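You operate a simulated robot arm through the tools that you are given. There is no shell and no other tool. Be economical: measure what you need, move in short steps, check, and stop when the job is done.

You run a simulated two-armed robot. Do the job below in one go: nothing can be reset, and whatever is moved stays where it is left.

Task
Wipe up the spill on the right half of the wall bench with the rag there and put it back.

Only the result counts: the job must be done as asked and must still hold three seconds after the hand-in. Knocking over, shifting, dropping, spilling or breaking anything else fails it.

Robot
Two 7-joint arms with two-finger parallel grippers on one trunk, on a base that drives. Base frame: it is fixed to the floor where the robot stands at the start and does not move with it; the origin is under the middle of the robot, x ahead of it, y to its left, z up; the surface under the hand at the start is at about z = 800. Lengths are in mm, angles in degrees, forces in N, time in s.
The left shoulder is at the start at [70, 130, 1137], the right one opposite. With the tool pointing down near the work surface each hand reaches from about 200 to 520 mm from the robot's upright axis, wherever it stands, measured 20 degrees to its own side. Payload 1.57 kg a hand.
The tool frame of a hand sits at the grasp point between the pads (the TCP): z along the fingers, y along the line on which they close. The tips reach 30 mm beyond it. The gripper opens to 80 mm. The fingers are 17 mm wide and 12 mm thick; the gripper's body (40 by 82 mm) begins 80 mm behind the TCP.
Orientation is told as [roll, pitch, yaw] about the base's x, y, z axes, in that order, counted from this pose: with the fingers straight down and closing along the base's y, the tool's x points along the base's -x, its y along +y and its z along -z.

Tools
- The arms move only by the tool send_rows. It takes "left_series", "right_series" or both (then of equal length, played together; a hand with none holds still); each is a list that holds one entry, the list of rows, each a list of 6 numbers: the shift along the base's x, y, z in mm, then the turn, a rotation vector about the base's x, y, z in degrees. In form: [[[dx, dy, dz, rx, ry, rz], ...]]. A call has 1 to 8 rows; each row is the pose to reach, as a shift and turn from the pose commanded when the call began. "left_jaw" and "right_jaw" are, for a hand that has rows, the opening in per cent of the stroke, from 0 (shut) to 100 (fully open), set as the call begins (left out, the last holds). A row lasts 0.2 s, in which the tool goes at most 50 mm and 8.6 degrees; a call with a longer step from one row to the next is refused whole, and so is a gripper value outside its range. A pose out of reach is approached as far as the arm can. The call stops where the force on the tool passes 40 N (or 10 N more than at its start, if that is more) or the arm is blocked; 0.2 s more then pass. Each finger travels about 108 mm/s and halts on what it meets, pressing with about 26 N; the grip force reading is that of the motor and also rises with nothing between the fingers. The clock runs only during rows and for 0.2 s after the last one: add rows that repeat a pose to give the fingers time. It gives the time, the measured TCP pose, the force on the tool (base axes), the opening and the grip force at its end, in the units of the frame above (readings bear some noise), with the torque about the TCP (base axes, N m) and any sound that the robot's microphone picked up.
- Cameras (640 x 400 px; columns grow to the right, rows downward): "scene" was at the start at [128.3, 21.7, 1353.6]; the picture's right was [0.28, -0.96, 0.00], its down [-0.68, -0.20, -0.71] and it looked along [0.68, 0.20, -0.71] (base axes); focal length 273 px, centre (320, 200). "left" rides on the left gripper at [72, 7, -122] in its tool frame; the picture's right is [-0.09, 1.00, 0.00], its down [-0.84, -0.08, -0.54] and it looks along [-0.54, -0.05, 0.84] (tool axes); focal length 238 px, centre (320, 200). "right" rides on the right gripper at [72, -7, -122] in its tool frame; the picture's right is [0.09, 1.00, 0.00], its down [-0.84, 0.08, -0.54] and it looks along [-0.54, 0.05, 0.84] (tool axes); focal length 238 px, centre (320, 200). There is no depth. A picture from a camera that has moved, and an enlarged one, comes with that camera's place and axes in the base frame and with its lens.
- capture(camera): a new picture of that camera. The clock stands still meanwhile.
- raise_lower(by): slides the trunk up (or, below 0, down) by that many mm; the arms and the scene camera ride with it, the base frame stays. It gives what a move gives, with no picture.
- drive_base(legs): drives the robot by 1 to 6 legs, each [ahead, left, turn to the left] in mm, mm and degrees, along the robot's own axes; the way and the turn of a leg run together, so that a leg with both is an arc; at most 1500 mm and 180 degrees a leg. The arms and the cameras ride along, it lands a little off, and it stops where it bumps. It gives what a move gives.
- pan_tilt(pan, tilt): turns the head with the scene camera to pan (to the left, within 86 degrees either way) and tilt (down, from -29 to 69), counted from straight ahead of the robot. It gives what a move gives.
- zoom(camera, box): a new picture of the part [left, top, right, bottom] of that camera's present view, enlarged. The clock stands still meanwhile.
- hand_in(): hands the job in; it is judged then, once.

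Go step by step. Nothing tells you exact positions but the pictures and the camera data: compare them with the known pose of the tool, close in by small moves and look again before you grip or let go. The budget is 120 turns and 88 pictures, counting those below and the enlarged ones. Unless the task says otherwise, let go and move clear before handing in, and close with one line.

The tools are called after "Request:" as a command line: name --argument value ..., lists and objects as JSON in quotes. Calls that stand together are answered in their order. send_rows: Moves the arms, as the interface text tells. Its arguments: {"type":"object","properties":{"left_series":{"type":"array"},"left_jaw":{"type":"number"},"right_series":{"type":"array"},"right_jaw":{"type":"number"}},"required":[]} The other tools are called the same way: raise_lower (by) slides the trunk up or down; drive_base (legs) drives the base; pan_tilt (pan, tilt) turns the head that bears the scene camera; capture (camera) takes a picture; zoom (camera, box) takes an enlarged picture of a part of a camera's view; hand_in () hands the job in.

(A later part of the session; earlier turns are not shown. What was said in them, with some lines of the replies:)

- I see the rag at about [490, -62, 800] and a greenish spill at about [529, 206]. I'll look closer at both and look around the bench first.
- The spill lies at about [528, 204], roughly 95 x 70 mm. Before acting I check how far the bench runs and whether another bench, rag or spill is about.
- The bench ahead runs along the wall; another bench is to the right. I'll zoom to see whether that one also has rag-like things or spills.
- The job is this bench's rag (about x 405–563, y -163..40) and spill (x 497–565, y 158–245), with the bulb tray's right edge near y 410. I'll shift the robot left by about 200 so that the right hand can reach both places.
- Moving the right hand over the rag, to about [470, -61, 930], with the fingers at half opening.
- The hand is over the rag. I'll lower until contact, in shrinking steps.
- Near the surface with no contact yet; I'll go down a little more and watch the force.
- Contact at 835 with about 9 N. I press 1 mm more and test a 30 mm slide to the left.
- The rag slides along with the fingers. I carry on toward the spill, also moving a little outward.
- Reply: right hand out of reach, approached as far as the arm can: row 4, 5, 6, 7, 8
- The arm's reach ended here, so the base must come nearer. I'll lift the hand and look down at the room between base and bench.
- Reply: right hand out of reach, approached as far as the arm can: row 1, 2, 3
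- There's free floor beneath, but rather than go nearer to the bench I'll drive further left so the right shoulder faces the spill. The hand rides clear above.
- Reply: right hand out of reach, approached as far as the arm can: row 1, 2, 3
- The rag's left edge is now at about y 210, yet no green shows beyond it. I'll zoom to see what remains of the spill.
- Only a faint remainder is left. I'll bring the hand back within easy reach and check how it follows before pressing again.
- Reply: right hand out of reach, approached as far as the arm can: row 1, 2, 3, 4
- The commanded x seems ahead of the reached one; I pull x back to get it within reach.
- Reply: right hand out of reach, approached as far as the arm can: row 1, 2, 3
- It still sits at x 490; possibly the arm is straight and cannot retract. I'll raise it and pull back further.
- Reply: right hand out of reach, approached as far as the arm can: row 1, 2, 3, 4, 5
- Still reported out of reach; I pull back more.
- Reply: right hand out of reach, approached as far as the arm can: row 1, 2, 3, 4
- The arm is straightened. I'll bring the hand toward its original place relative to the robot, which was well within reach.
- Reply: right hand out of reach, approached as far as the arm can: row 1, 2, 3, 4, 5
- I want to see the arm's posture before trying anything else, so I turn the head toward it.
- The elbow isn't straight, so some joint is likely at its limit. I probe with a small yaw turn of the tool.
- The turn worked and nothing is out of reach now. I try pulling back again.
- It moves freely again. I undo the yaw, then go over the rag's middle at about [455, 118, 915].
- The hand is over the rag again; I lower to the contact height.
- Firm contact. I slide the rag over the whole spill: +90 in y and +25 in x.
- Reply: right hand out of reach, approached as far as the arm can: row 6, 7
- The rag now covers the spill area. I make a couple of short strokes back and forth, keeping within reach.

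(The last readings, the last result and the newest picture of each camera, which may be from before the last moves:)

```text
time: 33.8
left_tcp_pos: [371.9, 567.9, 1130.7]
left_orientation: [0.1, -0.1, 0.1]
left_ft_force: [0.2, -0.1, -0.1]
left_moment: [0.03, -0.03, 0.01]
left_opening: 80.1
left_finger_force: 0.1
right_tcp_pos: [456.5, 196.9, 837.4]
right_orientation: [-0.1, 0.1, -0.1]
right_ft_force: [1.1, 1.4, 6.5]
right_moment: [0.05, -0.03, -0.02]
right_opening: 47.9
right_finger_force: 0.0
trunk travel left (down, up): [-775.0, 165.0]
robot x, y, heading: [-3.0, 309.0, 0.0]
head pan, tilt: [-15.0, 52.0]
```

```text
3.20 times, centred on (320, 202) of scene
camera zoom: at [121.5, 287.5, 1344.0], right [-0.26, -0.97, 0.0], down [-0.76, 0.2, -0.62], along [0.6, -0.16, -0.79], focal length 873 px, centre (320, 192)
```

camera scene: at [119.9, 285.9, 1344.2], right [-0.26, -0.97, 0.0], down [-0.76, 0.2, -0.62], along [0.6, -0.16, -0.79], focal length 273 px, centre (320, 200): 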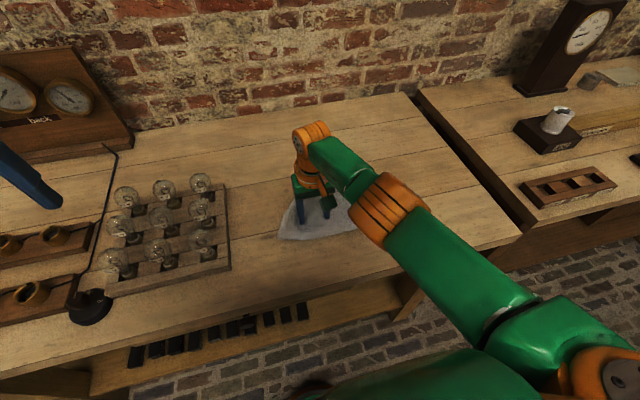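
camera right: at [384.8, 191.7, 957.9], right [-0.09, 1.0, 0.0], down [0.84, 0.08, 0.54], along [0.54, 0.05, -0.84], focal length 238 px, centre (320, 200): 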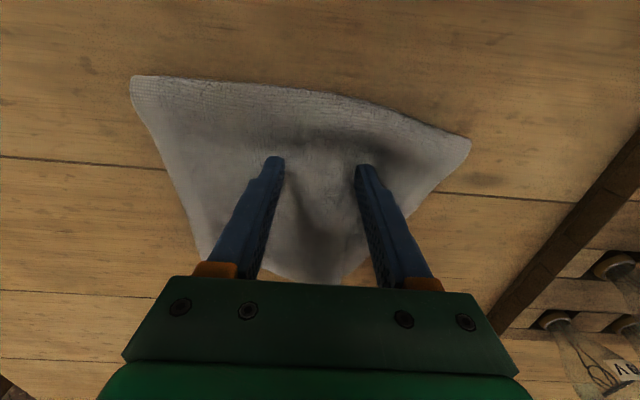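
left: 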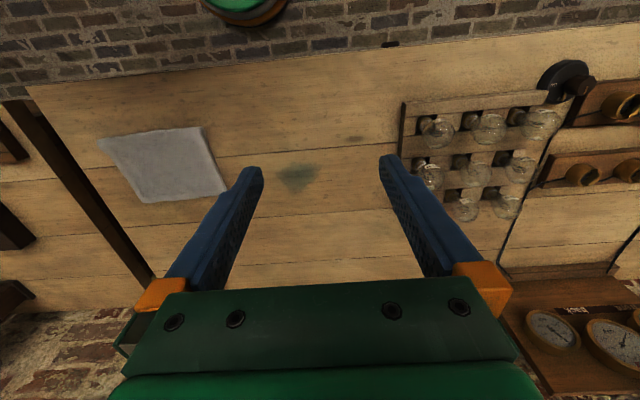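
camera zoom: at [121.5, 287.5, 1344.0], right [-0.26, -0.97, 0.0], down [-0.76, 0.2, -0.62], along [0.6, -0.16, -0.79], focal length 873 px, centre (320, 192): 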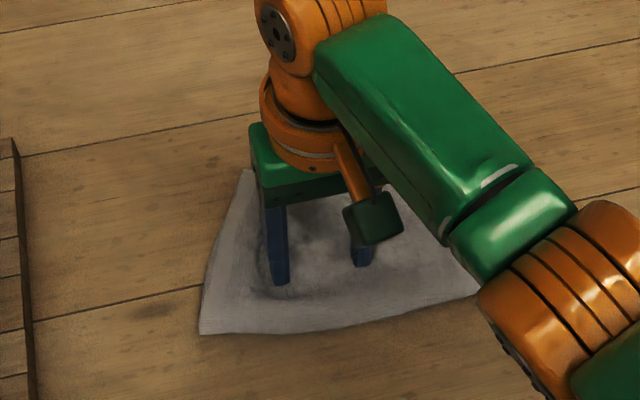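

No green is visible around the rag. I slide the rag back by about 115 to uncover the spill site and check it.

Request:
send_rows --right_series '[[[0, -18, -2, 0, 0, 0], [0, -36, -2, 0, 0, 0], [0, -54, -2, 0, 0, 0], [0, -72, -2, 0, 0, 0], [0, -90, -2, 0, 0, 0], [0, -104, -2, 0, 0, 0], [0, -115, -2, 0, 0, 0], [0, -115, -2, 0, 0, 0]]]'

Request:
send_rows --right_series '[[[0, 0, 30, 0, 0, 0], [-20, 0, 70, 0, 0, 0], [-40, 0, 110, 0, 0, 0], [-40, 0, 110, 0, 0, 0]]]'

Request:
capture --camera "right"

Request:
zoom --camera "scene" --box '[200, 130, 440, 280]'

```text
time: 35.6
left_tcp_pos: [368.7, 571.9, 1131.3]
left_orientation: [-0.2, -0.1, 0.1]
left_ft_force: [0.6, -0.1, 0.2]
left_moment: [0.02, -0.01, 0.03]
left_opening: 80.2
left_finger_force: 0.0
right_tcp_pos: [455.3, 83.5, 836.1]
right_orientation: [-0.2, -0.1, -0.2]
right_ft_force: [-0.7, 5.1, 15.3]
right_moment: [0.19, 0.01, -0.01]
right_opening: 48.0
right_finger_force: 0.1
trunk travel left (down, up): [-775.0, 165.0]
robot x, y, heading: [2.1, 306.5, 0.0]
head pan, tilt: [-15.0, 52.0]
```

```text
time: 36.6
left_tcp_pos: [373.3, 567.4, 1130.0]
left_orientation: [0.0, -0.1, 0.0]
left_ft_force: [1.0, -0.4, -0.9]
left_moment: [-0.02, 0.0, 0.0]
left_opening: 79.8
left_finger_force: 0.0
right_tcp_pos: [419.0, 80.1, 942.9]
right_orientation: [-0.1, 0.2, 0.0]
right_ft_force: [1.2, 0.9, -0.5]
right_moment: [-0.02, 0.02, -0.03]
right_opening: 48.1
right_finger_force: 0.0
trunk travel left (down, up): [-775.0, 165.0]
robot x, y, heading: [-0.7, 304.9, 0.2]
head pan, tilt: [-15.0, 52.0]
```

```text
56 pictures are left
camera right: at [347.4, 74.1, 1064.4], right [-0.09, 1.0, 0.0], down [0.84, 0.08, 0.54], along [0.54, 0.05, -0.84], focal length 238 px, centre (320, 200)
```

right: 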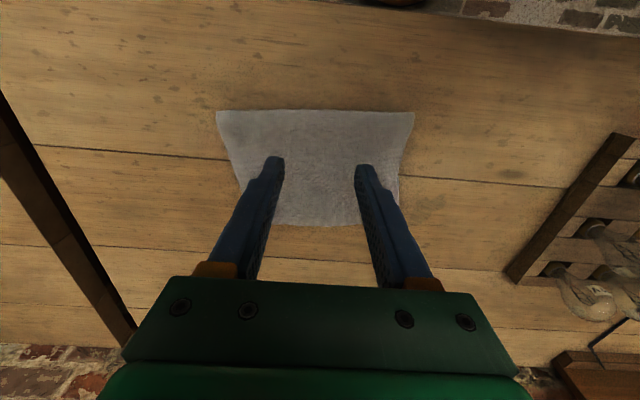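

```text
2.67 times, centred on (320, 205) of scene
camera zoom: at [123.4, 286.8, 1343.8], right [-0.26, -0.97, 0.0], down [-0.76, 0.2, -0.61], along [0.59, -0.16, -0.79], focal length 728 px, centre (320, 187)
```

zoom: 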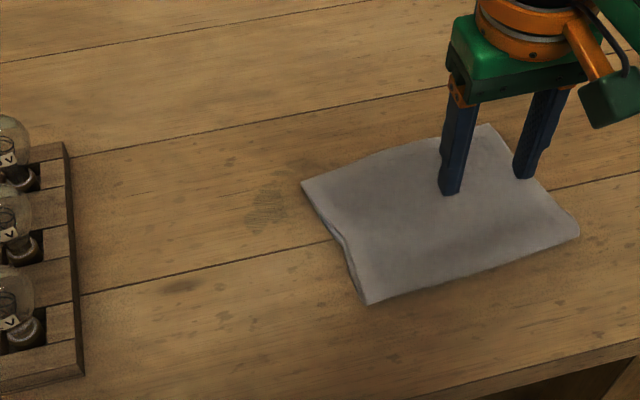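

There's still a faint patch near [520, 222]. I zoom in on it.

Request:
zoom --camera "scene" --box '[260, 165, 356, 225]'

Request:
zoom --camera "right" --box '[370, 150, 530, 250]'

```text
6.67 times, centred on (308, 195) of scene
camera zoom: at [123.4, 286.8, 1343.8], right [-0.26, -0.97, 0.0], down [-0.76, 0.2, -0.61], along [0.59, -0.16, -0.79], focal length 1819 px, centre (400, 233)
```

zoom: 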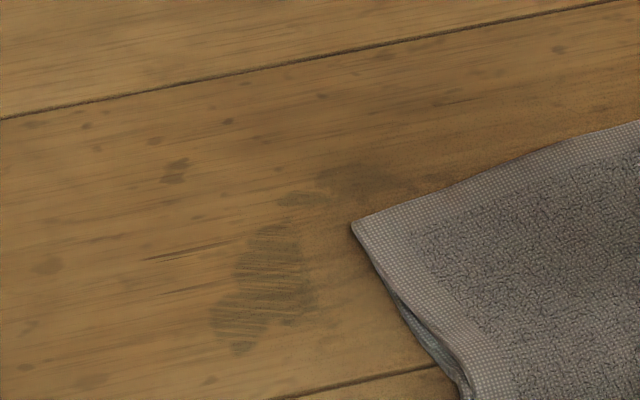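

```text
4.00 times, centred on (450, 200) of right
camera zoom: at [347.4, 74.1, 1064.4], right [-0.09, 1.0, 0.0], down [0.84, 0.08, 0.54], along [0.54, 0.05, -0.84], focal length 953 px, centre (-200, 200)
```

zoom: 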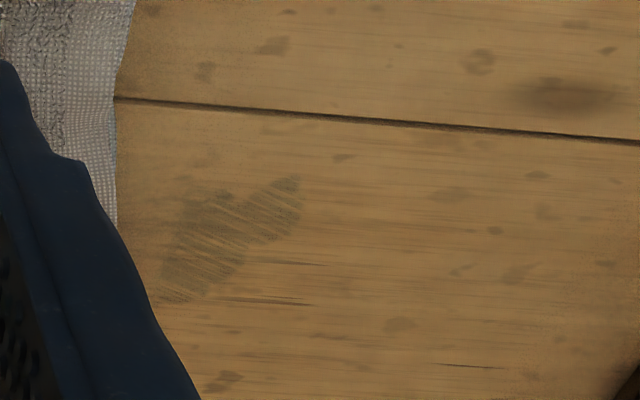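

A faint residue remains around [520, 230] and perhaps [557, 190], farther out than the pressure reached. I'll lean the fingers outward by 20° for more reach and press nearer to the spill itself.

Request:
send_rows --right_series '[[[10, 2, 0, 0, -7, 0], [25, 4, 0, 0, -14, 0], [40, 5, 0, 0, -20, 0], [61, 5, -30, 0, -20, 0], [61, 5, -65, 0, -20, 0], [61, 5, -90, 0, -20, 0], [61, 5, -98, 0, -20, 0], [61, 5, -98, 0, -20, 0]]]'

Request:
capture --camera "scene"

```text
time: 38.4
left_tcp_pos: [373.0, 567.6, 1129.6]
left_orientation: [0.0, 0.0, 0.0]
left_ft_force: [-0.7, 0.2, -0.3]
left_moment: [-0.02, 0.01, 0.0]
left_opening: 80.2
left_finger_force: 0.2
right_tcp_pos: [477.1, 83.8, 845.6]
right_orientation: [0.0, -20.0, 0.0]
right_ft_force: [-0.4, -0.1, 0.3]
right_moment: [-0.01, -0.02, 0.01]
right_opening: 47.8
right_finger_force: 0.0
trunk travel left (down, up): [-775.0, 165.0]
robot x, y, heading: [-1.4, 308.5, 0.0]
head pan, tilt: [-15.0, 52.0]
```

```text
52 pictures are left
camera scene: at [122.3, 286.5, 1343.9], right [-0.26, -0.97, 0.0], down [-0.76, 0.2, -0.62], along [0.59, -0.16, -0.79], focal length 273 px, centre (320, 200)
```

scene: 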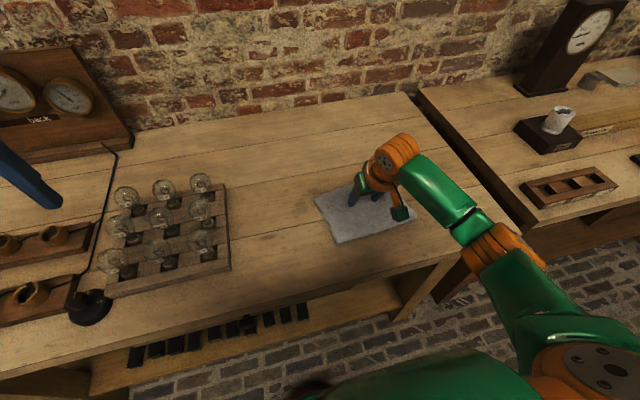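

Good posture. I lower to contact.

Request:
send_rows --right_series '[[[0, 0, -4, 0, 0, 0], [0, 0, -7, 0, 0, 0], [0, 0, -10, 0, 0, 0], [0, 0, -10, 0, 0, 0]]]'

```text
time: 39.4
left_tcp_pos: [371.4, 567.3, 1130.4]
left_orientation: [0.0, -0.2, 0.0]
left_ft_force: [0.1, 0.2, -0.1]
left_moment: [-0.03, 0.03, 0.01]
left_opening: 79.9
left_finger_force: 0.0
right_tcp_pos: [476.9, 85.8, 836.4]
right_orientation: [0.0, -20.1, -0.1]
right_ft_force: [1.6, -2.2, 6.9]
right_moment: [-0.06, -0.1, -0.02]
right_opening: 47.8
right_finger_force: 0.1
trunk travel left (down, up): [-775.0, 165.0]
robot x, y, heading: [1.2, 305.0, 0.0]
head pan, tilt: [-15.0, 52.0]
```

Contact at 836. I press a bit harder and slide +47 x, +136 y onto the spill.

Request:
send_rows --right_series '[[[0, 0, -2, 0, 0, 0], [6, 20, -2, 0, 0, 0], [12, 42, -2, 0, 0, 0], [20, 66, -2, 0, 0, 0], [28, 90, -2, 0, 0, 0], [38, 114, -2, 0, 0, 0], [47, 136, -2, 0, 0, 0], [47, 136, -2, 0, 0, 0]]]'

Request:
capture --camera "scene"

```text
time: 41.2
left_tcp_pos: [367.8, 566.2, 1130.8]
left_orientation: [0.0, -0.3, 0.1]
left_ft_force: [0.3, 0.0, 0.1]
left_moment: [0.0, -0.01, -0.03]
left_opening: 79.7
left_finger_force: 0.1
right_tcp_pos: [522.3, 222.3, 836.9]
right_orientation: [0.1, -20.2, 0.1]
right_ft_force: [-2.1, -2.0, 14.7]
right_moment: [-0.04, 0.01, 0.04]
right_opening: 48.0
right_finger_force: 0.1
trunk travel left (down, up): [-775.0, 165.0]
robot x, y, heading: [0.3, 310.3, 0.1]
head pan, tilt: [-15.0, 52.0]
```

```text
51 pictures are left
camera scene: at [117.5, 286.1, 1344.4], right [-0.26, -0.97, 0.0], down [-0.76, 0.2, -0.62], along [0.6, -0.16, -0.79], focal length 273 px, centre (320, 200)
```

scene: 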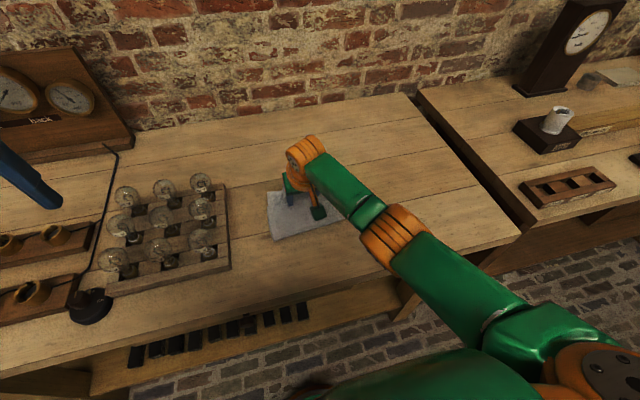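

Full reach and firm contact. I scrub back and forth over the spill area.

Request:
send_rows --right_series '[[[0, -25, 0, 0, 0, 0], [0, -55, 0, 0, 0, 0], [-10, -30, 0, 0, 0, 0], [-10, 10, 0, 0, 0, 0], [-22, 0, 0, 0, 0, 0], [-22, -30, 0, 0, 0, 0], [-22, -55, 0, 0, 0, 0], [-22, -25, 0, 0, 0, 0]]]'

Request:
send_rows --right_series '[[[0, 20, 0, 0, 0, 0], [10, 30, 0, 0, 0, 0], [22, 25, 0, 0, 0, 0], [22, -5, 0, 0, 0, 0], [22, -30, 0, 0, 0, 0], [22, 0, 0, 0, 0, 0], [22, 25, 0, 0, 0, 0], [22, 25, 0, 0, 0, 0]]]'

Request:
capture --camera "right"

Request:
zoom --camera "scene" --box '[220, 140, 420, 265]'

```text
time: 43.0
left_tcp_pos: [369.4, 566.0, 1131.2]
left_orientation: [0.0, -0.2, -0.1]
left_ft_force: [0.4, -0.2, -0.1]
left_moment: [0.0, 0.0, 0.03]
left_opening: 80.1
left_finger_force: 0.2
right_tcp_pos: [500.0, 195.4, 836.4]
right_orientation: [-0.1, -20.2, -0.1]
right_ft_force: [1.0, -3.7, 13.0]
right_moment: [-0.13, 0.0, -0.01]
right_opening: 47.2
right_finger_force: 0.1
trunk travel left (down, up): [-775.0, 165.0]
robot x, y, heading: [-0.8, 305.4, 0.2]
head pan, tilt: [-15.0, 52.0]
```

```text
time: 44.8
left_tcp_pos: [368.6, 564.6, 1131.7]
left_orientation: [0.1, -0.3, 0.0]
left_ft_force: [0.3, -0.3, -0.2]
left_moment: [0.02, 0.0, 0.02]
left_opening: 79.8
left_finger_force: 0.0
right_tcp_pos: [523.2, 222.2, 835.5]
right_orientation: [0.1, -20.2, -0.1]
right_ft_force: [-0.7, -2.7, 14.8]
right_moment: [-0.09, -0.07, -0.03]
right_opening: 47.3
right_finger_force: 0.2
trunk travel left (down, up): [-775.0, 165.0]
robot x, y, heading: [-2.3, 309.2, -0.1]
head pan, tilt: [-15.0, 52.0]
```

```text
50 pictures are left
camera right: at [413.2, 215.3, 924.8], right [-0.09, 1.0, -0.03], down [0.6, 0.08, 0.8], along [0.8, 0.05, -0.6], focal length 238 px, centre (320, 200)
```

right: 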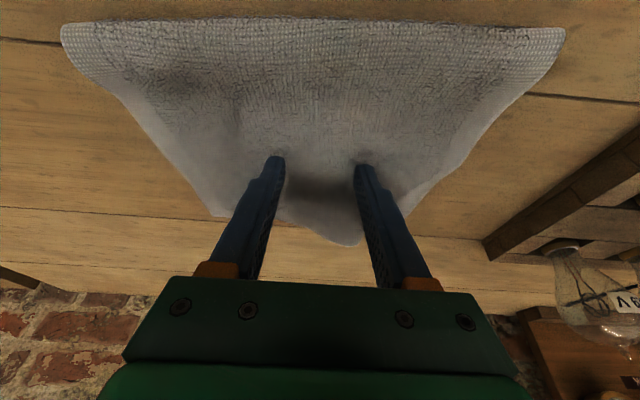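

```text
3.20 times, centred on (320, 202) of scene
camera zoom: at [117.7, 285.2, 1344.4], right [-0.26, -0.97, 0.0], down [-0.76, 0.2, -0.62], along [0.6, -0.16, -0.79], focal length 873 px, centre (320, 192)
```

zoom: 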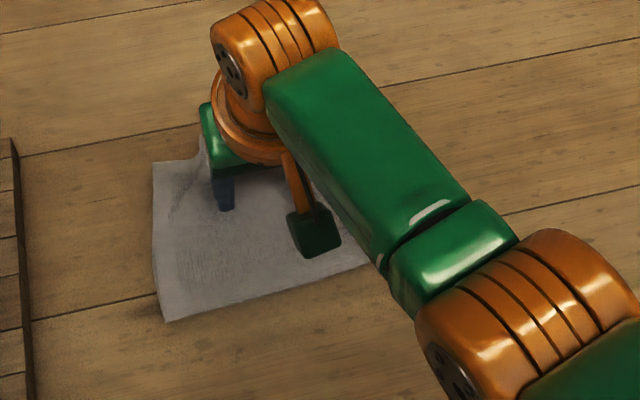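

Now I slide the rag back right to uncover the site again, then lift and inspect.

Request:
send_rows --right_series '[[[-7, -25, 0, 0, 0, 0], [-14, -50, 0, 0, 0, 0], [-21, -75, 0, 0, 0, 0], [-28, -100, 0, 0, 0, 0], [-35, -122, 0, 0, 0, 0], [-45, -145, 0, 0, 0, 0], [-50, -165, 0, 0, 0, 0], [-50, -165, 0, 0, 0, 0]]]'

Request:
send_rows --right_series '[[[0, 0, 30, 0, 0, 0], [-20, 0, 70, 0, 7, 0], [-40, 0, 110, 0, 14, 0], [-45, 0, 120, 0, 20, 0], [-45, 0, 120, 0, 20, 0]]]'

Request:
capture --camera "right"

Request:
zoom --camera "scene" --box '[230, 140, 390, 240]'

```text
time: 46.6
left_tcp_pos: [370.6, 570.7, 1130.1]
left_orientation: [-0.1, -0.2, -0.1]
left_ft_force: [0.4, 0.6, -0.6]
left_moment: [-0.02, 0.01, 0.02]
left_opening: 79.9
left_finger_force: 0.1
right_tcp_pos: [473.1, 58.8, 835.4]
right_orientation: [-0.3, -20.1, 0.0]
right_ft_force: [-0.6, 4.1, 13.9]
right_moment: [0.21, -0.01, 0.0]
right_opening: 48.5
right_finger_force: 0.1
trunk travel left (down, up): [-775.0, 165.0]
robot x, y, heading: [1.5, 309.9, -0.2]
head pan, tilt: [-15.0, 52.0]
```

```text
time: 47.8
left_tcp_pos: [373.6, 566.8, 1130.4]
left_orientation: [0.0, 0.0, 0.0]
left_ft_force: [0.4, 0.6, 0.0]
left_moment: [0.01, 0.06, -0.03]
left_opening: 80.1
left_finger_force: 0.1
right_tcp_pos: [430.5, 57.8, 954.4]
right_orientation: [0.0, 0.3, -0.1]
right_ft_force: [0.2, 0.6, 0.6]
right_moment: [-0.05, 0.02, -0.01]
right_opening: 48.1
right_finger_force: 0.0
trunk travel left (down, up): [-775.0, 165.0]
robot x, y, heading: [2.3, 304.1, -0.1]
head pan, tilt: [-15.0, 52.0]
```

```text
48 pictures are left
camera right: at [359.2, 52.0, 1074.8], right [-0.09, 1.0, 0.0], down [0.84, 0.08, 0.54], along [0.54, 0.05, -0.84], focal length 238 px, centre (320, 200)
```

right: 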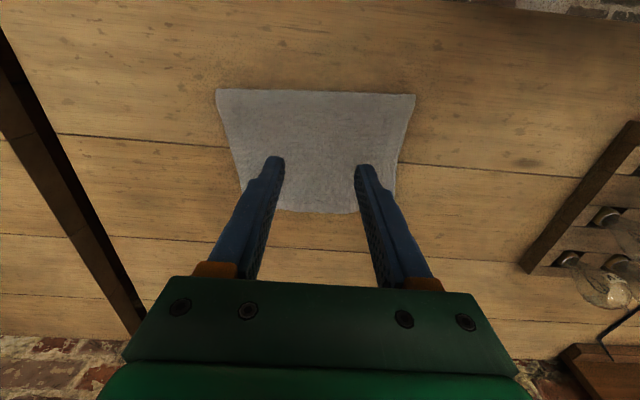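

```text
4.00 times, centred on (310, 190) of scene
camera zoom: at [122.4, 287.2, 1343.9], right [-0.26, -0.97, 0.0], down [-0.76, 0.2, -0.62], along [0.59, -0.16, -0.79], focal length 1091 px, centre (360, 240)
```

zoom: 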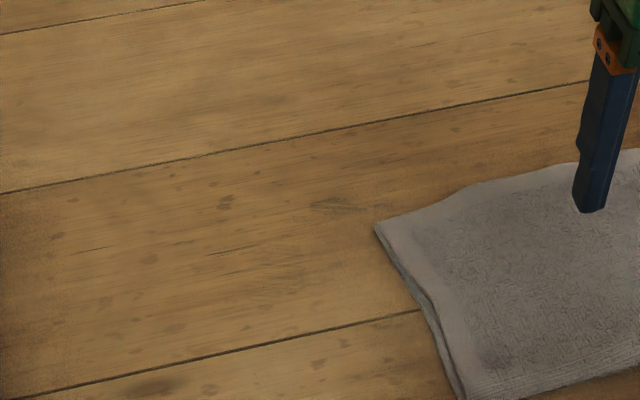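

Nearly clean. I zoom closer for remaining traces.

Request:
zoom --camera "scene" --box '[274, 170, 338, 210]'

Request:
zoom --camera "right" --box '[380, 150, 508, 230]'

```text
10.00 times, centred on (306, 190) of scene
camera zoom: at [122.4, 287.2, 1343.9], right [-0.26, -0.97, 0.0], down [-0.76, 0.2, -0.62], along [0.59, -0.16, -0.79], focal length 2728 px, centre (460, 300)
```

zoom: 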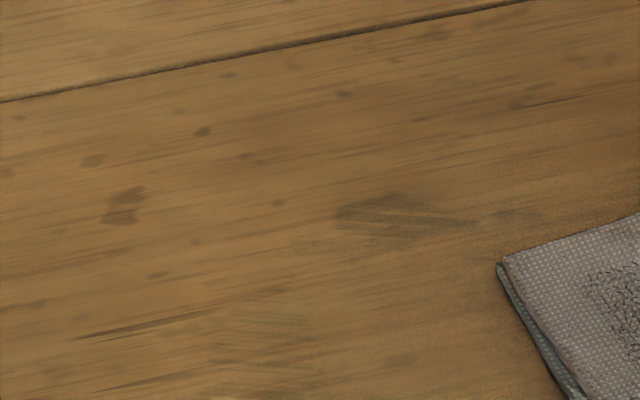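

```text
5.00 times, centred on (444, 190) of right
camera zoom: at [359.2, 52.0, 1074.8], right [-0.09, 1.0, 0.0], down [0.84, 0.08, 0.54], along [0.54, 0.05, -0.84], focal length 1192 px, centre (-300, 250)
```

zoom: 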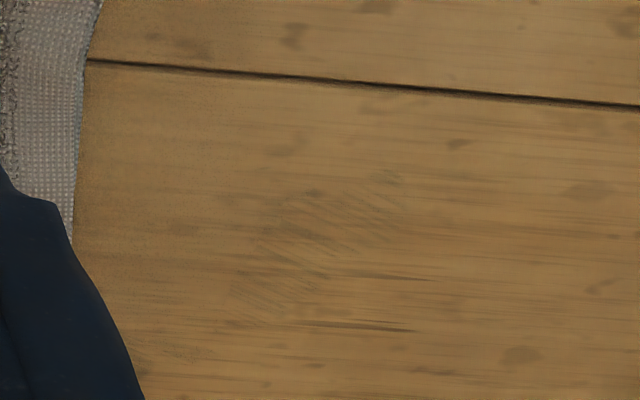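

Only faint streaks remain, at about [560, 188] and [520, 225]. One more pass, leaning further and pressing on the rag's far part.

Request:
send_rows --right_series '[[[10, 0, 0, 0, -7, 0], [25, 0, 0, 0, -14, 0], [40, 0, 0, 0, -20, 0], [60, 0, -30, 0, -26, 0], [65, 0, -65, 0, -26, 0], [65, 0, -95, 0, -26, 0], [65, 0, -107, 0, -26, 0], [65, 0, -107, 0, -26, 0]]]'

Request:
send_rows --right_series '[[[0, 0, -4, 0, 0, 0], [0, 0, -8, 0, 0, 0], [0, 0, -11, 0, 0, 0], [0, 0, -11, 0, 0, 0]]]'

```text
time: 49.6
left_tcp_pos: [372.7, 567.3, 1130.0]
left_orientation: [-0.1, 0.0, 0.0]
left_ft_force: [-0.1, 0.4, 0.7]
left_moment: [0.02, -0.01, -0.03]
left_opening: 79.8
left_finger_force: 0.0
right_tcp_pos: [495.5, 58.4, 844.0]
right_orientation: [0.0, -25.9, -0.1]
right_ft_force: [0.3, -0.4, 0.2]
right_moment: [-0.01, -0.01, 0.03]
right_opening: 48.0
right_finger_force: 0.1
trunk travel left (down, up): [-775.0, 165.0]
robot x, y, heading: [0.3, 307.3, 0.4]
head pan, tilt: [-15.0, 52.0]
```

```text
time: 50.6
left_tcp_pos: [371.3, 569.2, 1129.6]
left_orientation: [0.0, -0.2, 0.0]
left_ft_force: [0.3, 0.5, 0.6]
left_moment: [-0.01, -0.01, 0.04]
left_opening: 80.0
left_finger_force: 0.1
right_tcp_pos: [494.4, 57.2, 836.0]
right_orientation: [0.0, -26.1, 0.1]
right_ft_force: [1.8, -1.8, 7.6]
right_moment: [0.04, -0.09, -0.02]
right_opening: 47.9
right_finger_force: 0.1
trunk travel left (down, up): [-775.0, 165.0]
robot x, y, heading: [2.4, 305.1, 0.0]
head pan, tilt: [-15.0, 52.0]
```

In contact. I slide onto the site and scrub with firmer pressure.

Request:
send_rows --right_series '[[[0, 0, -3, 0, 0, 0], [7, 24, -3, 0, 0, 0], [14, 50, -3, 0, 0, 0], [22, 76, -3, 0, 0, 0], [30, 102, -3, 0, 0, 0], [38, 128, -3, 0, 0, 0], [45, 150, -3, 0, 0, 0], [45, 150, -3, 0, 0, 0]]]'

Request:
send_rows --right_series '[[[0, -25, 0, 0, 0, 0], [0, -55, 0, 0, 0, 0], [-12, -30, 0, 0, 0, 0], [-12, 10, 0, 0, 0, 0], [-25, 25, 0, 0, 0, 0], [-25, -10, 0, 0, 0, 0], [-25, -40, 0, 0, 0, 0], [-25, 0, 0, 0, 0, 0]]]'

Request:
send_rows --right_series '[[[0, 30, 0, 0, 0, 0], [-20, 30, 0, 0, 0, 0], [-20, 0, 0, 0, 0, 0], [-20, -30, 0, 0, 0, 0], [-10, 0, 0, 0, 0, 0], [0, 30, 0, 0, 0, 0], [20, 0, 0, 0, 0, 0], [25, -45, 0, 0, 0, 0]]]'

Request:
capture --camera "right"

```text
time: 52.4
left_tcp_pos: [367.6, 567.4, 1132.0]
left_orientation: [0.1, -0.3, 0.1]
left_ft_force: [0.0, 0.3, -0.3]
left_moment: [-0.03, -0.02, -0.04]
left_opening: 80.0
left_finger_force: 0.0
right_tcp_pos: [536.2, 207.4, 834.5]
right_orientation: [0.1, -26.2, 0.0]
right_ft_force: [-3.6, -3.5, 17.7]
right_moment: [-0.11, -0.03, 0.0]
right_opening: 47.8
right_finger_force: 0.1
trunk travel left (down, up): [-775.0, 165.0]
robot x, y, heading: [-1.2, 305.3, 0.0]
head pan, tilt: [-15.0, 52.0]
```

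```text
time: 54.2
left_tcp_pos: [366.9, 565.3, 1133.6]
left_orientation: [0.1, -0.4, 0.0]
left_ft_force: [0.4, 1.0, -0.4]
left_moment: [-0.02, -0.01, 0.0]
left_opening: 80.1
left_finger_force: 0.1
right_tcp_pos: [511.4, 204.5, 835.0]
right_orientation: [-0.1, -26.2, -0.2]
right_ft_force: [-1.1, -7.4, 22.9]
right_moment: [-0.22, -0.11, -0.03]
right_opening: 47.2
right_finger_force: 0.0
trunk travel left (down, up): [-775.0, 165.0]
robot x, y, heading: [1.7, 305.5, -0.0]
head pan, tilt: [-15.0, 52.0]
```

```text
time: 56.0
left_tcp_pos: [368.5, 567.8, 1129.8]
left_orientation: [0.0, -0.3, 0.0]
left_ft_force: [0.4, -0.6, 0.8]
left_moment: [0.02, -0.01, 0.03]
left_opening: 80.0
left_finger_force: 0.1
right_tcp_pos: [539.4, 164.5, 834.3]
right_orientation: [0.0, -26.3, 0.0]
right_ft_force: [1.8, 5.0, 14.6]
right_moment: [0.18, -0.16, 0.01]
right_opening: 48.1
right_finger_force: 0.1
trunk travel left (down, up): [-775.0, 165.0]
robot x, y, heading: [5.4, 306.1, 0.2]
head pan, tilt: [-15.0, 52.0]
```

```text
44 pictures are left
camera right: at [420.3, 158.1, 912.2], right [-0.08, 1.0, -0.04], down [0.51, 0.08, 0.86], along [0.86, 0.05, -0.51], focal length 238 px, centre (320, 200)
```

right: 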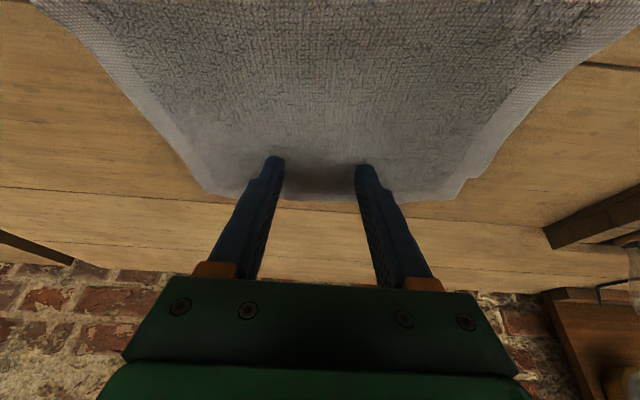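

Now the rag goes back to the right and I inspect again.

Request:
send_rows --right_series '[[[-7, -22, 0, 0, 0, 0], [-14, -44, 0, 0, 0, 0], [-21, -66, 0, 0, 0, 0], [-28, -88, 0, 0, 0, 0], [-38, -110, 0, 0, 0, 0], [-48, -128, 0, 0, 0, 0], [-48, -128, 0, 0, 0, 0]]]'

Request:
send_rows --right_series '[[[0, 0, 30, 0, 0, 0], [-20, 0, 70, 0, 7, 0], [-40, 0, 110, 0, 14, 0], [-55, 0, 120, 0, 20, 0], [-65, 0, 120, 0, 26, 0], [-65, 0, 120, 0, 26, 0]]]'

Request:
zoom --camera "scene" --box '[264, 165, 344, 215]'

Request:
capture --camera "right"

Request:
capture --camera "scene"

```text
time: 57.6
left_tcp_pos: [369.4, 571.0, 1129.6]
left_orientation: [-0.2, -0.2, 0.1]
left_ft_force: [-0.2, -0.3, 0.4]
left_moment: [0.03, 0.01, -0.01]
left_opening: 80.1
left_finger_force: 0.2
right_tcp_pos: [491.1, 37.1, 834.7]
right_orientation: [-0.3, -26.2, 0.1]
right_ft_force: [3.3, 4.9, 19.2]
right_moment: [0.22, -0.21, 0.0]
right_opening: 48.3
right_finger_force: 0.3
trunk travel left (down, up): [-775.0, 165.0]
robot x, y, heading: [-0.1, 305.5, 0.1]
head pan, tilt: [-15.0, 52.0]
```

```text
time: 59.0
left_tcp_pos: [373.1, 567.0, 1129.4]
left_orientation: [0.0, 0.1, 0.0]
left_ft_force: [-0.3, 0.3, 0.6]
left_moment: [-0.01, 0.0, 0.02]
left_opening: 80.1
left_finger_force: 0.1
right_tcp_pos: [426.0, 32.7, 952.6]
right_orientation: [-0.1, 0.2, -0.2]
right_ft_force: [-0.2, -0.6, -0.8]
right_moment: [0.02, -0.05, 0.01]
right_opening: 47.9
right_finger_force: 0.1
trunk travel left (down, up): [-775.0, 165.0]
robot x, y, heading: [1.3, 305.4, 0.2]
head pan, tilt: [-15.0, 52.0]
```

```text
8.00 times, centred on (304, 190) of scene
camera zoom: at [122.4, 286.6, 1343.9], right [-0.26, -0.97, 0.0], down [-0.76, 0.2, -0.62], along [0.59, -0.16, -0.79], focal length 2182 px, centre (448, 280)
```

zoom: 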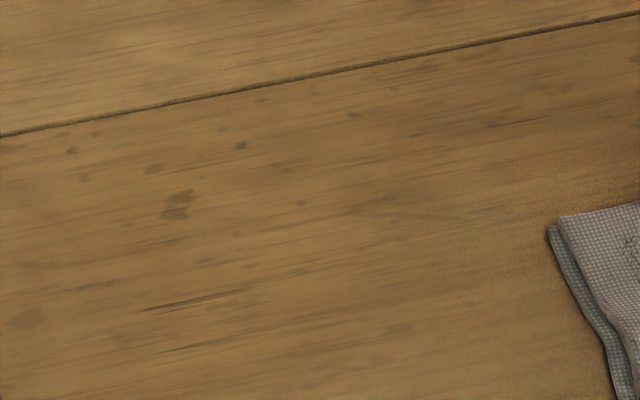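

```text
42 pictures are left
camera right: at [354.1, 26.9, 1074.2], right [-0.09, 1.0, 0.0], down [0.84, 0.08, 0.54], along [0.54, 0.05, -0.84], focal length 238 px, centre (320, 200)
```

right: 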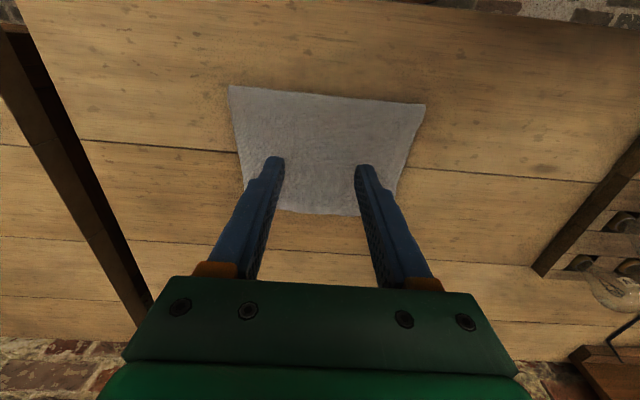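

```text
41 pictures are left
camera scene: at [122.4, 286.6, 1343.9], right [-0.26, -0.97, 0.0], down [-0.76, 0.2, -0.62], along [0.59, -0.16, -0.79], focal length 273 px, centre (320, 200)
```

scene: 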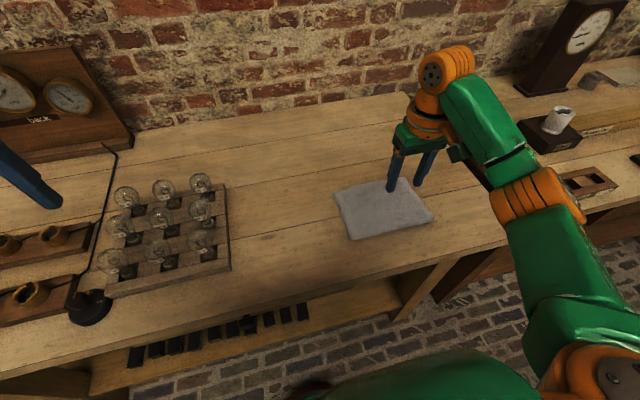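

Practically clean; just a trace at about [560, 186]. I do one last pass with the pressure right on that line.

Request:
send_rows --right_series '[[[10, 0, 0, 0, -8, 0], [25, 0, 0, 0, -16, 0], [40, 0, 0, 0, -24, 0], [60, 0, -30, 0, -32, 0], [78, 5, -65, 0, -32, 0], [78, 5, -95, 0, -32, 0], [78, 5, -108, 0, -32, 0], [78, 5, -112, 0, -32, 0]]]'

Request:
send_rows --right_series '[[[0, 0, -3, 0, 0, 0], [0, 0, -6, 0, 0, 0], [0, 0, -8, 0, 0, 0], [0, 0, -8, 0, 0, 0]]]'

```text
time: 60.8
left_tcp_pos: [373.6, 567.6, 1129.8]
left_orientation: [0.0, -0.1, 0.0]
left_ft_force: [0.0, -0.2, 0.2]
left_moment: [-0.03, 0.0, -0.03]
left_opening: 80.2
left_finger_force: 0.1
right_tcp_pos: [505.3, 41.3, 840.6]
right_orientation: [0.0, -31.9, 0.1]
right_ft_force: [-0.2, 0.3, 0.2]
right_moment: [0.02, 0.01, -0.02]
right_opening: 47.8
right_finger_force: 0.1
trunk travel left (down, up): [-775.0, 165.0]
robot x, y, heading: [-2.4, 305.8, 0.1]
head pan, tilt: [-15.0, 52.0]
```

```text
time: 61.8
left_tcp_pos: [371.0, 568.3, 1131.0]
left_orientation: [0.0, -0.2, 0.1]
left_ft_force: [0.5, 0.5, 0.2]
left_moment: [0.0, 0.01, -0.02]
left_opening: 79.9
left_finger_force: 0.1
right_tcp_pos: [505.2, 39.2, 835.1]
right_orientation: [0.0, -32.1, -0.2]
right_ft_force: [3.6, -3.1, 11.7]
right_moment: [-0.02, -0.19, -0.03]
right_opening: 48.0
right_finger_force: 0.1
trunk travel left (down, up): [-775.0, 165.0]
robot x, y, heading: [-0.6, 308.6, -0.1]
head pan, tilt: [-15.0, 52.0]
```

Request:
send_rows --right_series '[[[4, 12, -2, 0, 0, 0], [10, 36, -2, 0, 0, 0], [18, 60, -2, 0, 0, 0], [26, 86, -2, 0, 0, 0], [34, 112, -2, 0, 0, 0], [42, 138, -2, 0, 0, 0], [48, 160, -2, 0, 0, 0], [48, 185, -2, 0, 0, 0]]]'

Request:
send_rows --right_series '[[[-6, -25, 0, 0, 0, 0], [-10, -60, 0, 0, 0, 0], [0, -80, 0, 0, 0, 0], [0, -50, 0, 0, 0, 0], [0, -15, 0, 0, 0, 0], [-20, -15, 0, 0, 0, 0], [-20, -45, 0, 0, 0, 0], [-20, -70, 0, 0, 0, 0]]]'

Request:
send_rows --right_series '[[[-3, -17, 0, 0, 0, 0], [-6, -34, 0, 0, 0, 0], [-10, -51, 0, 0, 0, 0], [-15, -70, 0, 0, 0, 0], [-20, -90, 0, 0, 0, 0], [-25, -110, 0, 0, 0, 0], [-25, -110, 0, 0, 0, 0]]]'

Request:
send_rows --right_series '[[[0, 0, 30, 0, 0, 0], [-20, 0, 70, 0, 8, 0], [-40, 0, 110, 0, 16, 0], [-55, 0, 120, 0, 24, 0], [-70, 0, 120, 0, 32, 0], [-70, 0, 120, 0, 32, 0]]]'

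Request:
zoom --camera "scene" --box '[264, 165, 344, 215]'

Request:
capture --camera "scene"

```text
time: 63.6
left_tcp_pos: [366.8, 566.1, 1132.2]
left_orientation: [0.0, -0.3, 0.2]
left_ft_force: [0.9, 0.5, 0.7]
left_moment: [-0.01, -0.01, 0.02]
left_opening: 80.1
left_finger_force: 0.1
right_tcp_pos: [549.7, 225.6, 834.3]
right_orientation: [0.0, -32.2, 0.0]
right_ft_force: [0.2, -5.4, 17.6]
right_moment: [-0.17, -0.18, -0.01]
right_opening: 47.3
right_finger_force: 0.1
trunk travel left (down, up): [-775.0, 165.0]
robot x, y, heading: [0.2, 307.2, -0.1]
head pan, tilt: [-15.0, 52.0]
```

```text
time: 65.4
left_tcp_pos: [365.6, 570.9, 1132.0]
left_orientation: [-0.2, -0.4, 0.1]
left_ft_force: [0.1, 0.1, 0.0]
left_moment: [0.0, -0.03, -0.02]
left_opening: 80.0
left_finger_force: 0.1
right_tcp_pos: [528.7, 159.2, 833.5]
right_orientation: [-0.2, -32.4, 0.1]
right_ft_force: [0.5, 7.3, 24.6]
right_moment: [0.33, -0.27, 0.05]
right_opening: 48.2
right_finger_force: 0.0
trunk travel left (down, up): [-775.0, 165.0]
robot x, y, heading: [-1.3, 305.2, 0.0]
head pan, tilt: [-15.0, 52.0]
```

```text
time: 67.0
left_tcp_pos: [366.5, 572.5, 1130.4]
left_orientation: [-0.4, -0.5, 0.1]
left_ft_force: [-0.6, 0.1, 0.3]
left_moment: [-0.01, 0.04, 0.01]
left_opening: 80.1
left_finger_force: 0.1
right_tcp_pos: [506.3, 47.5, 834.5]
right_orientation: [-0.4, -32.3, 0.2]
right_ft_force: [2.3, 6.9, 25.4]
right_moment: [0.36, -0.31, 0.05]
right_opening: 48.6
right_finger_force: 0.3
trunk travel left (down, up): [-775.0, 165.0]
robot x, y, heading: [1.3, 308.1, 0.1]
head pan, tilt: [-15.0, 52.0]
```

```text
time: 68.4
left_tcp_pos: [372.8, 566.9, 1129.3]
left_orientation: [0.0, 0.0, 0.0]
left_ft_force: [0.2, -0.4, 0.4]
left_moment: [0.0, -0.01, 0.0]
left_opening: 80.2
left_finger_force: 0.0
right_tcp_pos: [437.8, 46.2, 948.1]
right_orientation: [0.0, 0.1, 0.0]
right_ft_force: [0.0, -0.1, 0.7]
right_moment: [0.02, -0.03, -0.04]
right_opening: 47.9
right_finger_force: 0.0
trunk travel left (down, up): [-775.0, 165.0]
robot x, y, heading: [-1.2, 306.6, -0.1]
head pan, tilt: [-15.0, 52.0]
```

```text
8.00 times, centred on (304, 190) of scene
camera zoom: at [122.4, 286.9, 1343.9], right [-0.26, -0.97, 0.0], down [-0.76, 0.2, -0.62], along [0.59, -0.16, -0.79], focal length 2182 px, centre (448, 280)
```

zoom: 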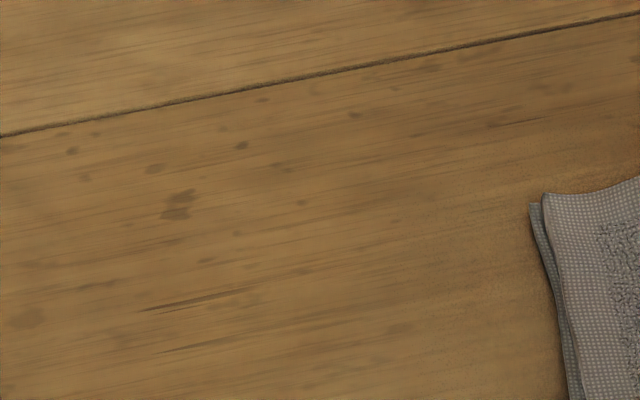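

```text
39 pictures are left
camera scene: at [122.4, 286.9, 1343.9], right [-0.26, -0.97, 0.0], down [-0.76, 0.2, -0.62], along [0.59, -0.16, -0.79], focal length 273 px, centre (320, 200)
```

scene: 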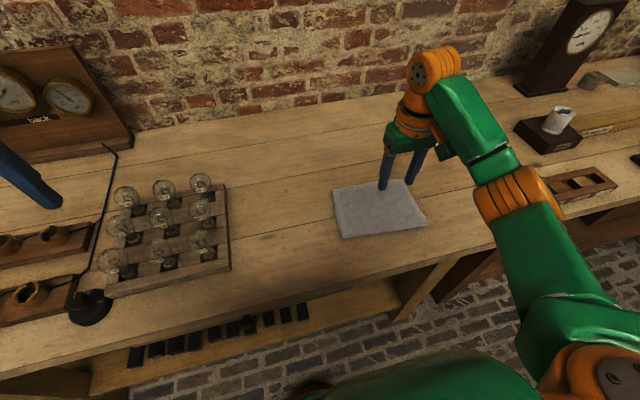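

The site is clean now. I drive back to the right so the hand can return the rag to its original place (centre about [485, -61]).

Request:
send_rows --right_series '[[[-20, 30, 40, 0, 0, 0], [-40, 60, 80, 0, 0, 0], [-40, 90, 80, 0, 0, 0], [-40, 90, 80, 0, 0, 0]]]'

Request:
drive_base --legs '[[0, -170, 0]]'

Request:
pan_tilt --pan 0 --tilt 50

Request:
capture --camera "scene"

Request:
capture --camera "right"

```text
refused: row 1 steps farther than a row can; nothing moved
```

```text
time: 69.9
left_tcp_pos: [373.8, 404.1, 1129.0]
left_orientation: [-0.1, 0.1, 0.1]
left_ft_force: [0.4, 0.1, 0.3]
left_moment: [-0.01, 0.01, 0.01]
left_opening: 80.0
left_finger_force: 0.0
right_tcp_pos: [438.0, -118.2, 947.9]
right_orientation: [-0.2, 0.0, 0.1]
right_ft_force: [-0.8, 0.7, 0.6]
right_moment: [0.0, -0.02, 0.0]
right_opening: 48.1
right_finger_force: 0.2
trunk travel left (down, up): [-775.0, 165.0]
robot x, y, heading: [3.5, 145.2, 0.2]
head pan, tilt: [-15.0, 52.0]
```

```text
time: 70.6
left_tcp_pos: [371.7, 401.0, 1129.1]
left_orientation: [0.0, 0.1, 0.1]
left_ft_force: [-0.3, 0.7, -0.4]
left_moment: [0.01, 0.03, 0.03]
left_opening: 80.2
left_finger_force: 0.0
right_tcp_pos: [437.2, -121.8, 947.5]
right_orientation: [0.0, 0.2, 0.1]
right_ft_force: [0.2, 0.1, 0.3]
right_moment: [-0.01, -0.01, 0.02]
right_opening: 48.1
right_finger_force: 0.0
trunk travel left (down, up): [-775.0, 165.0]
robot x, y, heading: [-1.5, 144.2, -0.0]
head pan, tilt: [0.0, 50.0]
```

```text
38 pictures are left
camera scene: at [126.8, 140.3, 1346.6], right [0.0, -1.0, 0.0], down [-0.77, 0.0, -0.64], along [0.64, 0.0, -0.77], focal length 273 px, centre (320, 200)
```

scene: 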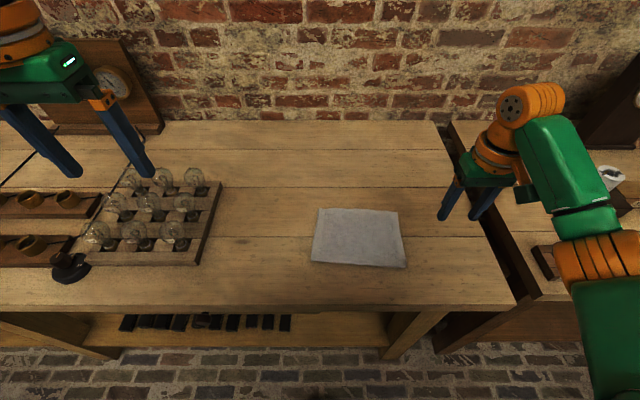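

```text
37 pictures are left
camera right: at [365.5, -127.2, 1069.8], right [-0.09, 1.0, 0.0], down [0.84, 0.08, 0.54], along [0.54, 0.05, -0.84], focal length 238 px, centre (320, 200)
```

right: 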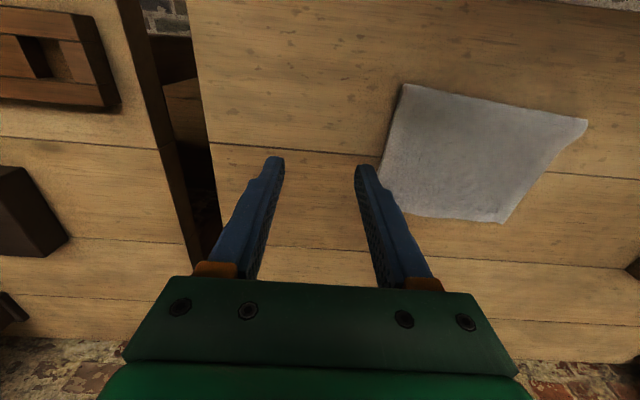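

The rag is at centre [474, 49], turned about 5° clockwise from its original. I go over its middle, then slide it by [+12, -110] with a 5° turn.

Request:
send_rows --right_series '[[[5, 40, 0, 0, -4, 0], [10, 80, 0, 0, -8, 0], [15, 120, 0, 0, -12, 0], [20, 155, -10, 0, -12, 0], [26, 170, -45, 0, -12, 0], [26, 170, -85, 0, -12, 0], [26, 170, -102, 0, -12, 0], [26, 170, -107, 0, -12, 0]]]'

Request:
capture --camera "scene"

```text
time: 72.4
left_tcp_pos: [372.4, 402.2, 1129.3]
left_orientation: [0.1, 0.0, 0.1]
left_ft_force: [0.0, -0.1, 1.2]
left_moment: [0.02, 0.0, 0.0]
left_opening: 79.8
left_finger_force: 0.0
right_tcp_pos: [464.3, 48.9, 840.6]
right_orientation: [0.0, -11.9, 0.0]
right_ft_force: [-0.1, 0.7, -0.1]
right_moment: [-0.01, 0.0, 0.01]
right_opening: 48.0
right_finger_force: 0.0
trunk travel left (down, up): [-775.0, 165.0]
robot x, y, heading: [0.3, 143.1, 0.0]
head pan, tilt: [0.0, 50.0]
```

```text
36 pictures are left
camera scene: at [126.9, 141.1, 1346.6], right [0.0, -1.0, 0.0], down [-0.77, 0.0, -0.64], along [0.64, 0.0, -0.77], focal length 273 px, centre (320, 200)
```

scene: 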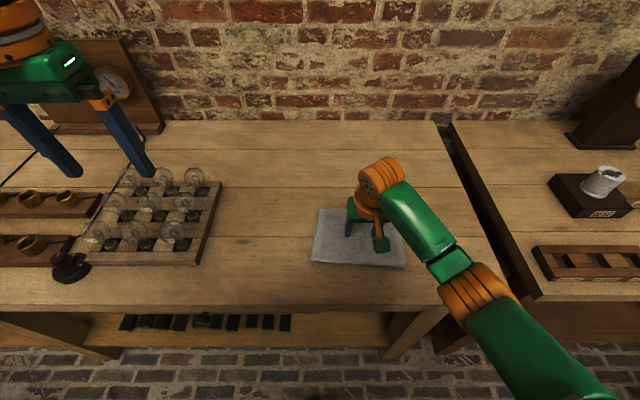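

Positioned over the rag's middle. I press down, then slide and turn it back.

Request:
send_rows --right_series '[[[0, 0, -3, 0, 0, 0], [0, 0, -6, 0, 0, 0], [0, 0, -7, 0, 0, 0], [0, 0, -7, 0, 0, 0]]]'

Request:
send_rows --right_series '[[[1, -16, 0, 0, 0, 1], [3, -34, 0, 0, 0, 2], [5, -52, 0, 0, 0, 3], [7, -70, 0, 0, 0, 4], [9, -88, 0, 0, 0, 5], [11, -100, 0, 0, 0, 5], [12, -110, 0, 0, 0, 5], [12, -110, 0, 0, 0, 5]]]'

Request:
send_rows --right_series '[[[0, 0, 30, 0, 0, 0], [-20, -20, 70, 0, 6, 0], [-35, -60, 90, 0, 12, 0], [-35, -100, 90, 0, 12, 0], [-35, -100, 90, 0, 12, 0]]]'

Request:
capture --camera "scene"

```text
time: 73.4
left_tcp_pos: [370.7, 401.8, 1130.2]
left_orientation: [0.0, -0.2, 0.1]
left_ft_force: [-0.1, 0.5, -0.2]
left_moment: [0.01, -0.01, 0.0]
left_opening: 79.8
left_finger_force: 0.0
right_tcp_pos: [461.6, 50.6, 835.6]
right_orientation: [0.0, -12.2, 0.0]
right_ft_force: [5.2, -1.9, 14.8]
right_moment: [-0.03, -0.13, -0.02]
right_opening: 47.5
right_finger_force: 0.1
trunk travel left (down, up): [-775.0, 165.0]
robot x, y, heading: [0.2, 140.2, 0.1]
head pan, tilt: [0.0, 50.0]
```

```text
time: 75.2
left_tcp_pos: [369.6, 405.0, 1129.0]
left_orientation: [-0.2, -0.3, 0.1]
left_ft_force: [-0.4, -0.5, -1.2]
left_moment: [0.04, 0.02, 0.0]
left_opening: 79.9
left_finger_force: 0.1
right_tcp_pos: [473.1, -58.6, 836.6]
right_orientation: [-0.2, -12.1, 5.1]
right_ft_force: [-1.0, 4.0, 12.4]
right_moment: [0.18, 0.04, 0.02]
right_opening: 47.7
right_finger_force: 0.1
trunk travel left (down, up): [-775.0, 165.0]
robot x, y, heading: [-0.3, 141.7, -0.3]
head pan, tilt: [0.0, 50.0]
```

```text
time: 76.4
left_tcp_pos: [372.8, 404.0, 1130.6]
left_orientation: [0.0, 0.0, 0.2]
left_ft_force: [0.0, 0.5, 0.2]
left_moment: [-0.01, -0.01, -0.02]
left_opening: 80.0
left_finger_force: 0.0
right_tcp_pos: [440.3, -160.4, 923.8]
right_orientation: [1.0, -0.1, 4.8]
right_ft_force: [-0.4, 0.5, 0.6]
right_moment: [0.0, 0.05, 0.03]
right_opening: 48.1
right_finger_force: 0.0
trunk travel left (down, up): [-775.0, 165.0]
robot x, y, heading: [-2.0, 143.5, -0.1]
head pan, tilt: [0.0, 50.0]
```

```text
35 pictures are left
camera scene: at [126.6, 141.8, 1346.6], right [0.0, -1.0, 0.0], down [-0.77, 0.0, -0.64], along [0.64, 0.0, -0.77], focal length 273 px, centre (320, 200)
```

scene: 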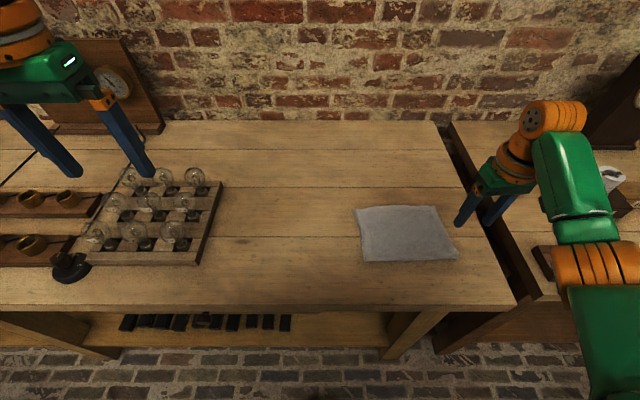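

The rag lies flat at centre about [484, -54], within a centimetre of its original place and aligned as before. A last look at the spill site before handing in.

Request:
zoom --camera "scene" --box '[210, 160, 370, 260]'

Request:
send_rows --right_series '[[[-15, 0, 40, 0, 0, 0], [-30, 0, 80, 0, 0, 0], [-30, 0, 120, 0, 0, 0], [-30, 0, 120, 0, 0, 0]]]'

```text
4.00 times, centred on (290, 210) of scene
camera zoom: at [126.6, 141.8, 1346.6], right [0.0, -1.0, 0.0], down [-0.77, 0.0, -0.64], along [0.64, 0.0, -0.77], focal length 1091 px, centre (440, 160)
```

zoom: 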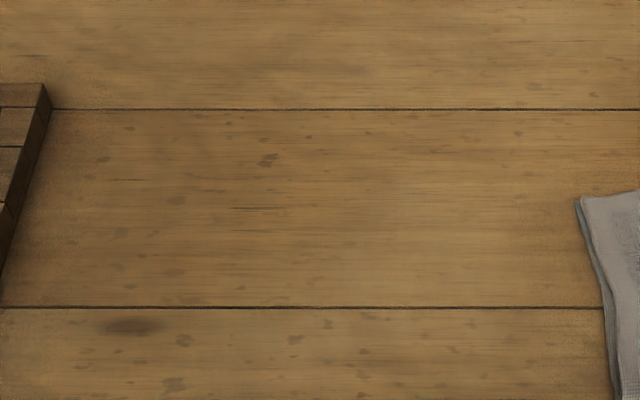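

```text
time: 77.4
left_tcp_pos: [374.3, 402.5, 1129.1]
left_orientation: [-0.1, 0.0, 0.1]
left_ft_force: [0.7, 0.0, -0.5]
left_moment: [0.01, 0.03, -0.03]
left_opening: 80.0
left_finger_force: 0.1
right_tcp_pos: [411.4, -159.7, 1045.0]
right_orientation: [1.2, 0.0, 4.8]
right_ft_force: [0.2, -0.1, -0.3]
right_moment: [-0.01, 0.0, 0.01]
right_opening: 48.0
right_finger_force: 0.1
trunk travel left (down, up): [-775.0, 165.0]
robot x, y, heading: [3.2, 144.7, 0.1]
head pan, tilt: [0.0, 50.0]
```

The bench is clean where the spill was, the rag is back in place, and the hand is clear, so I hand in.

Request:
hand_in

```text
The job is handed in.
```

I wiped up the spill, put the rag back within about 1 cm of where it was, and moved the hand clear before handing in.
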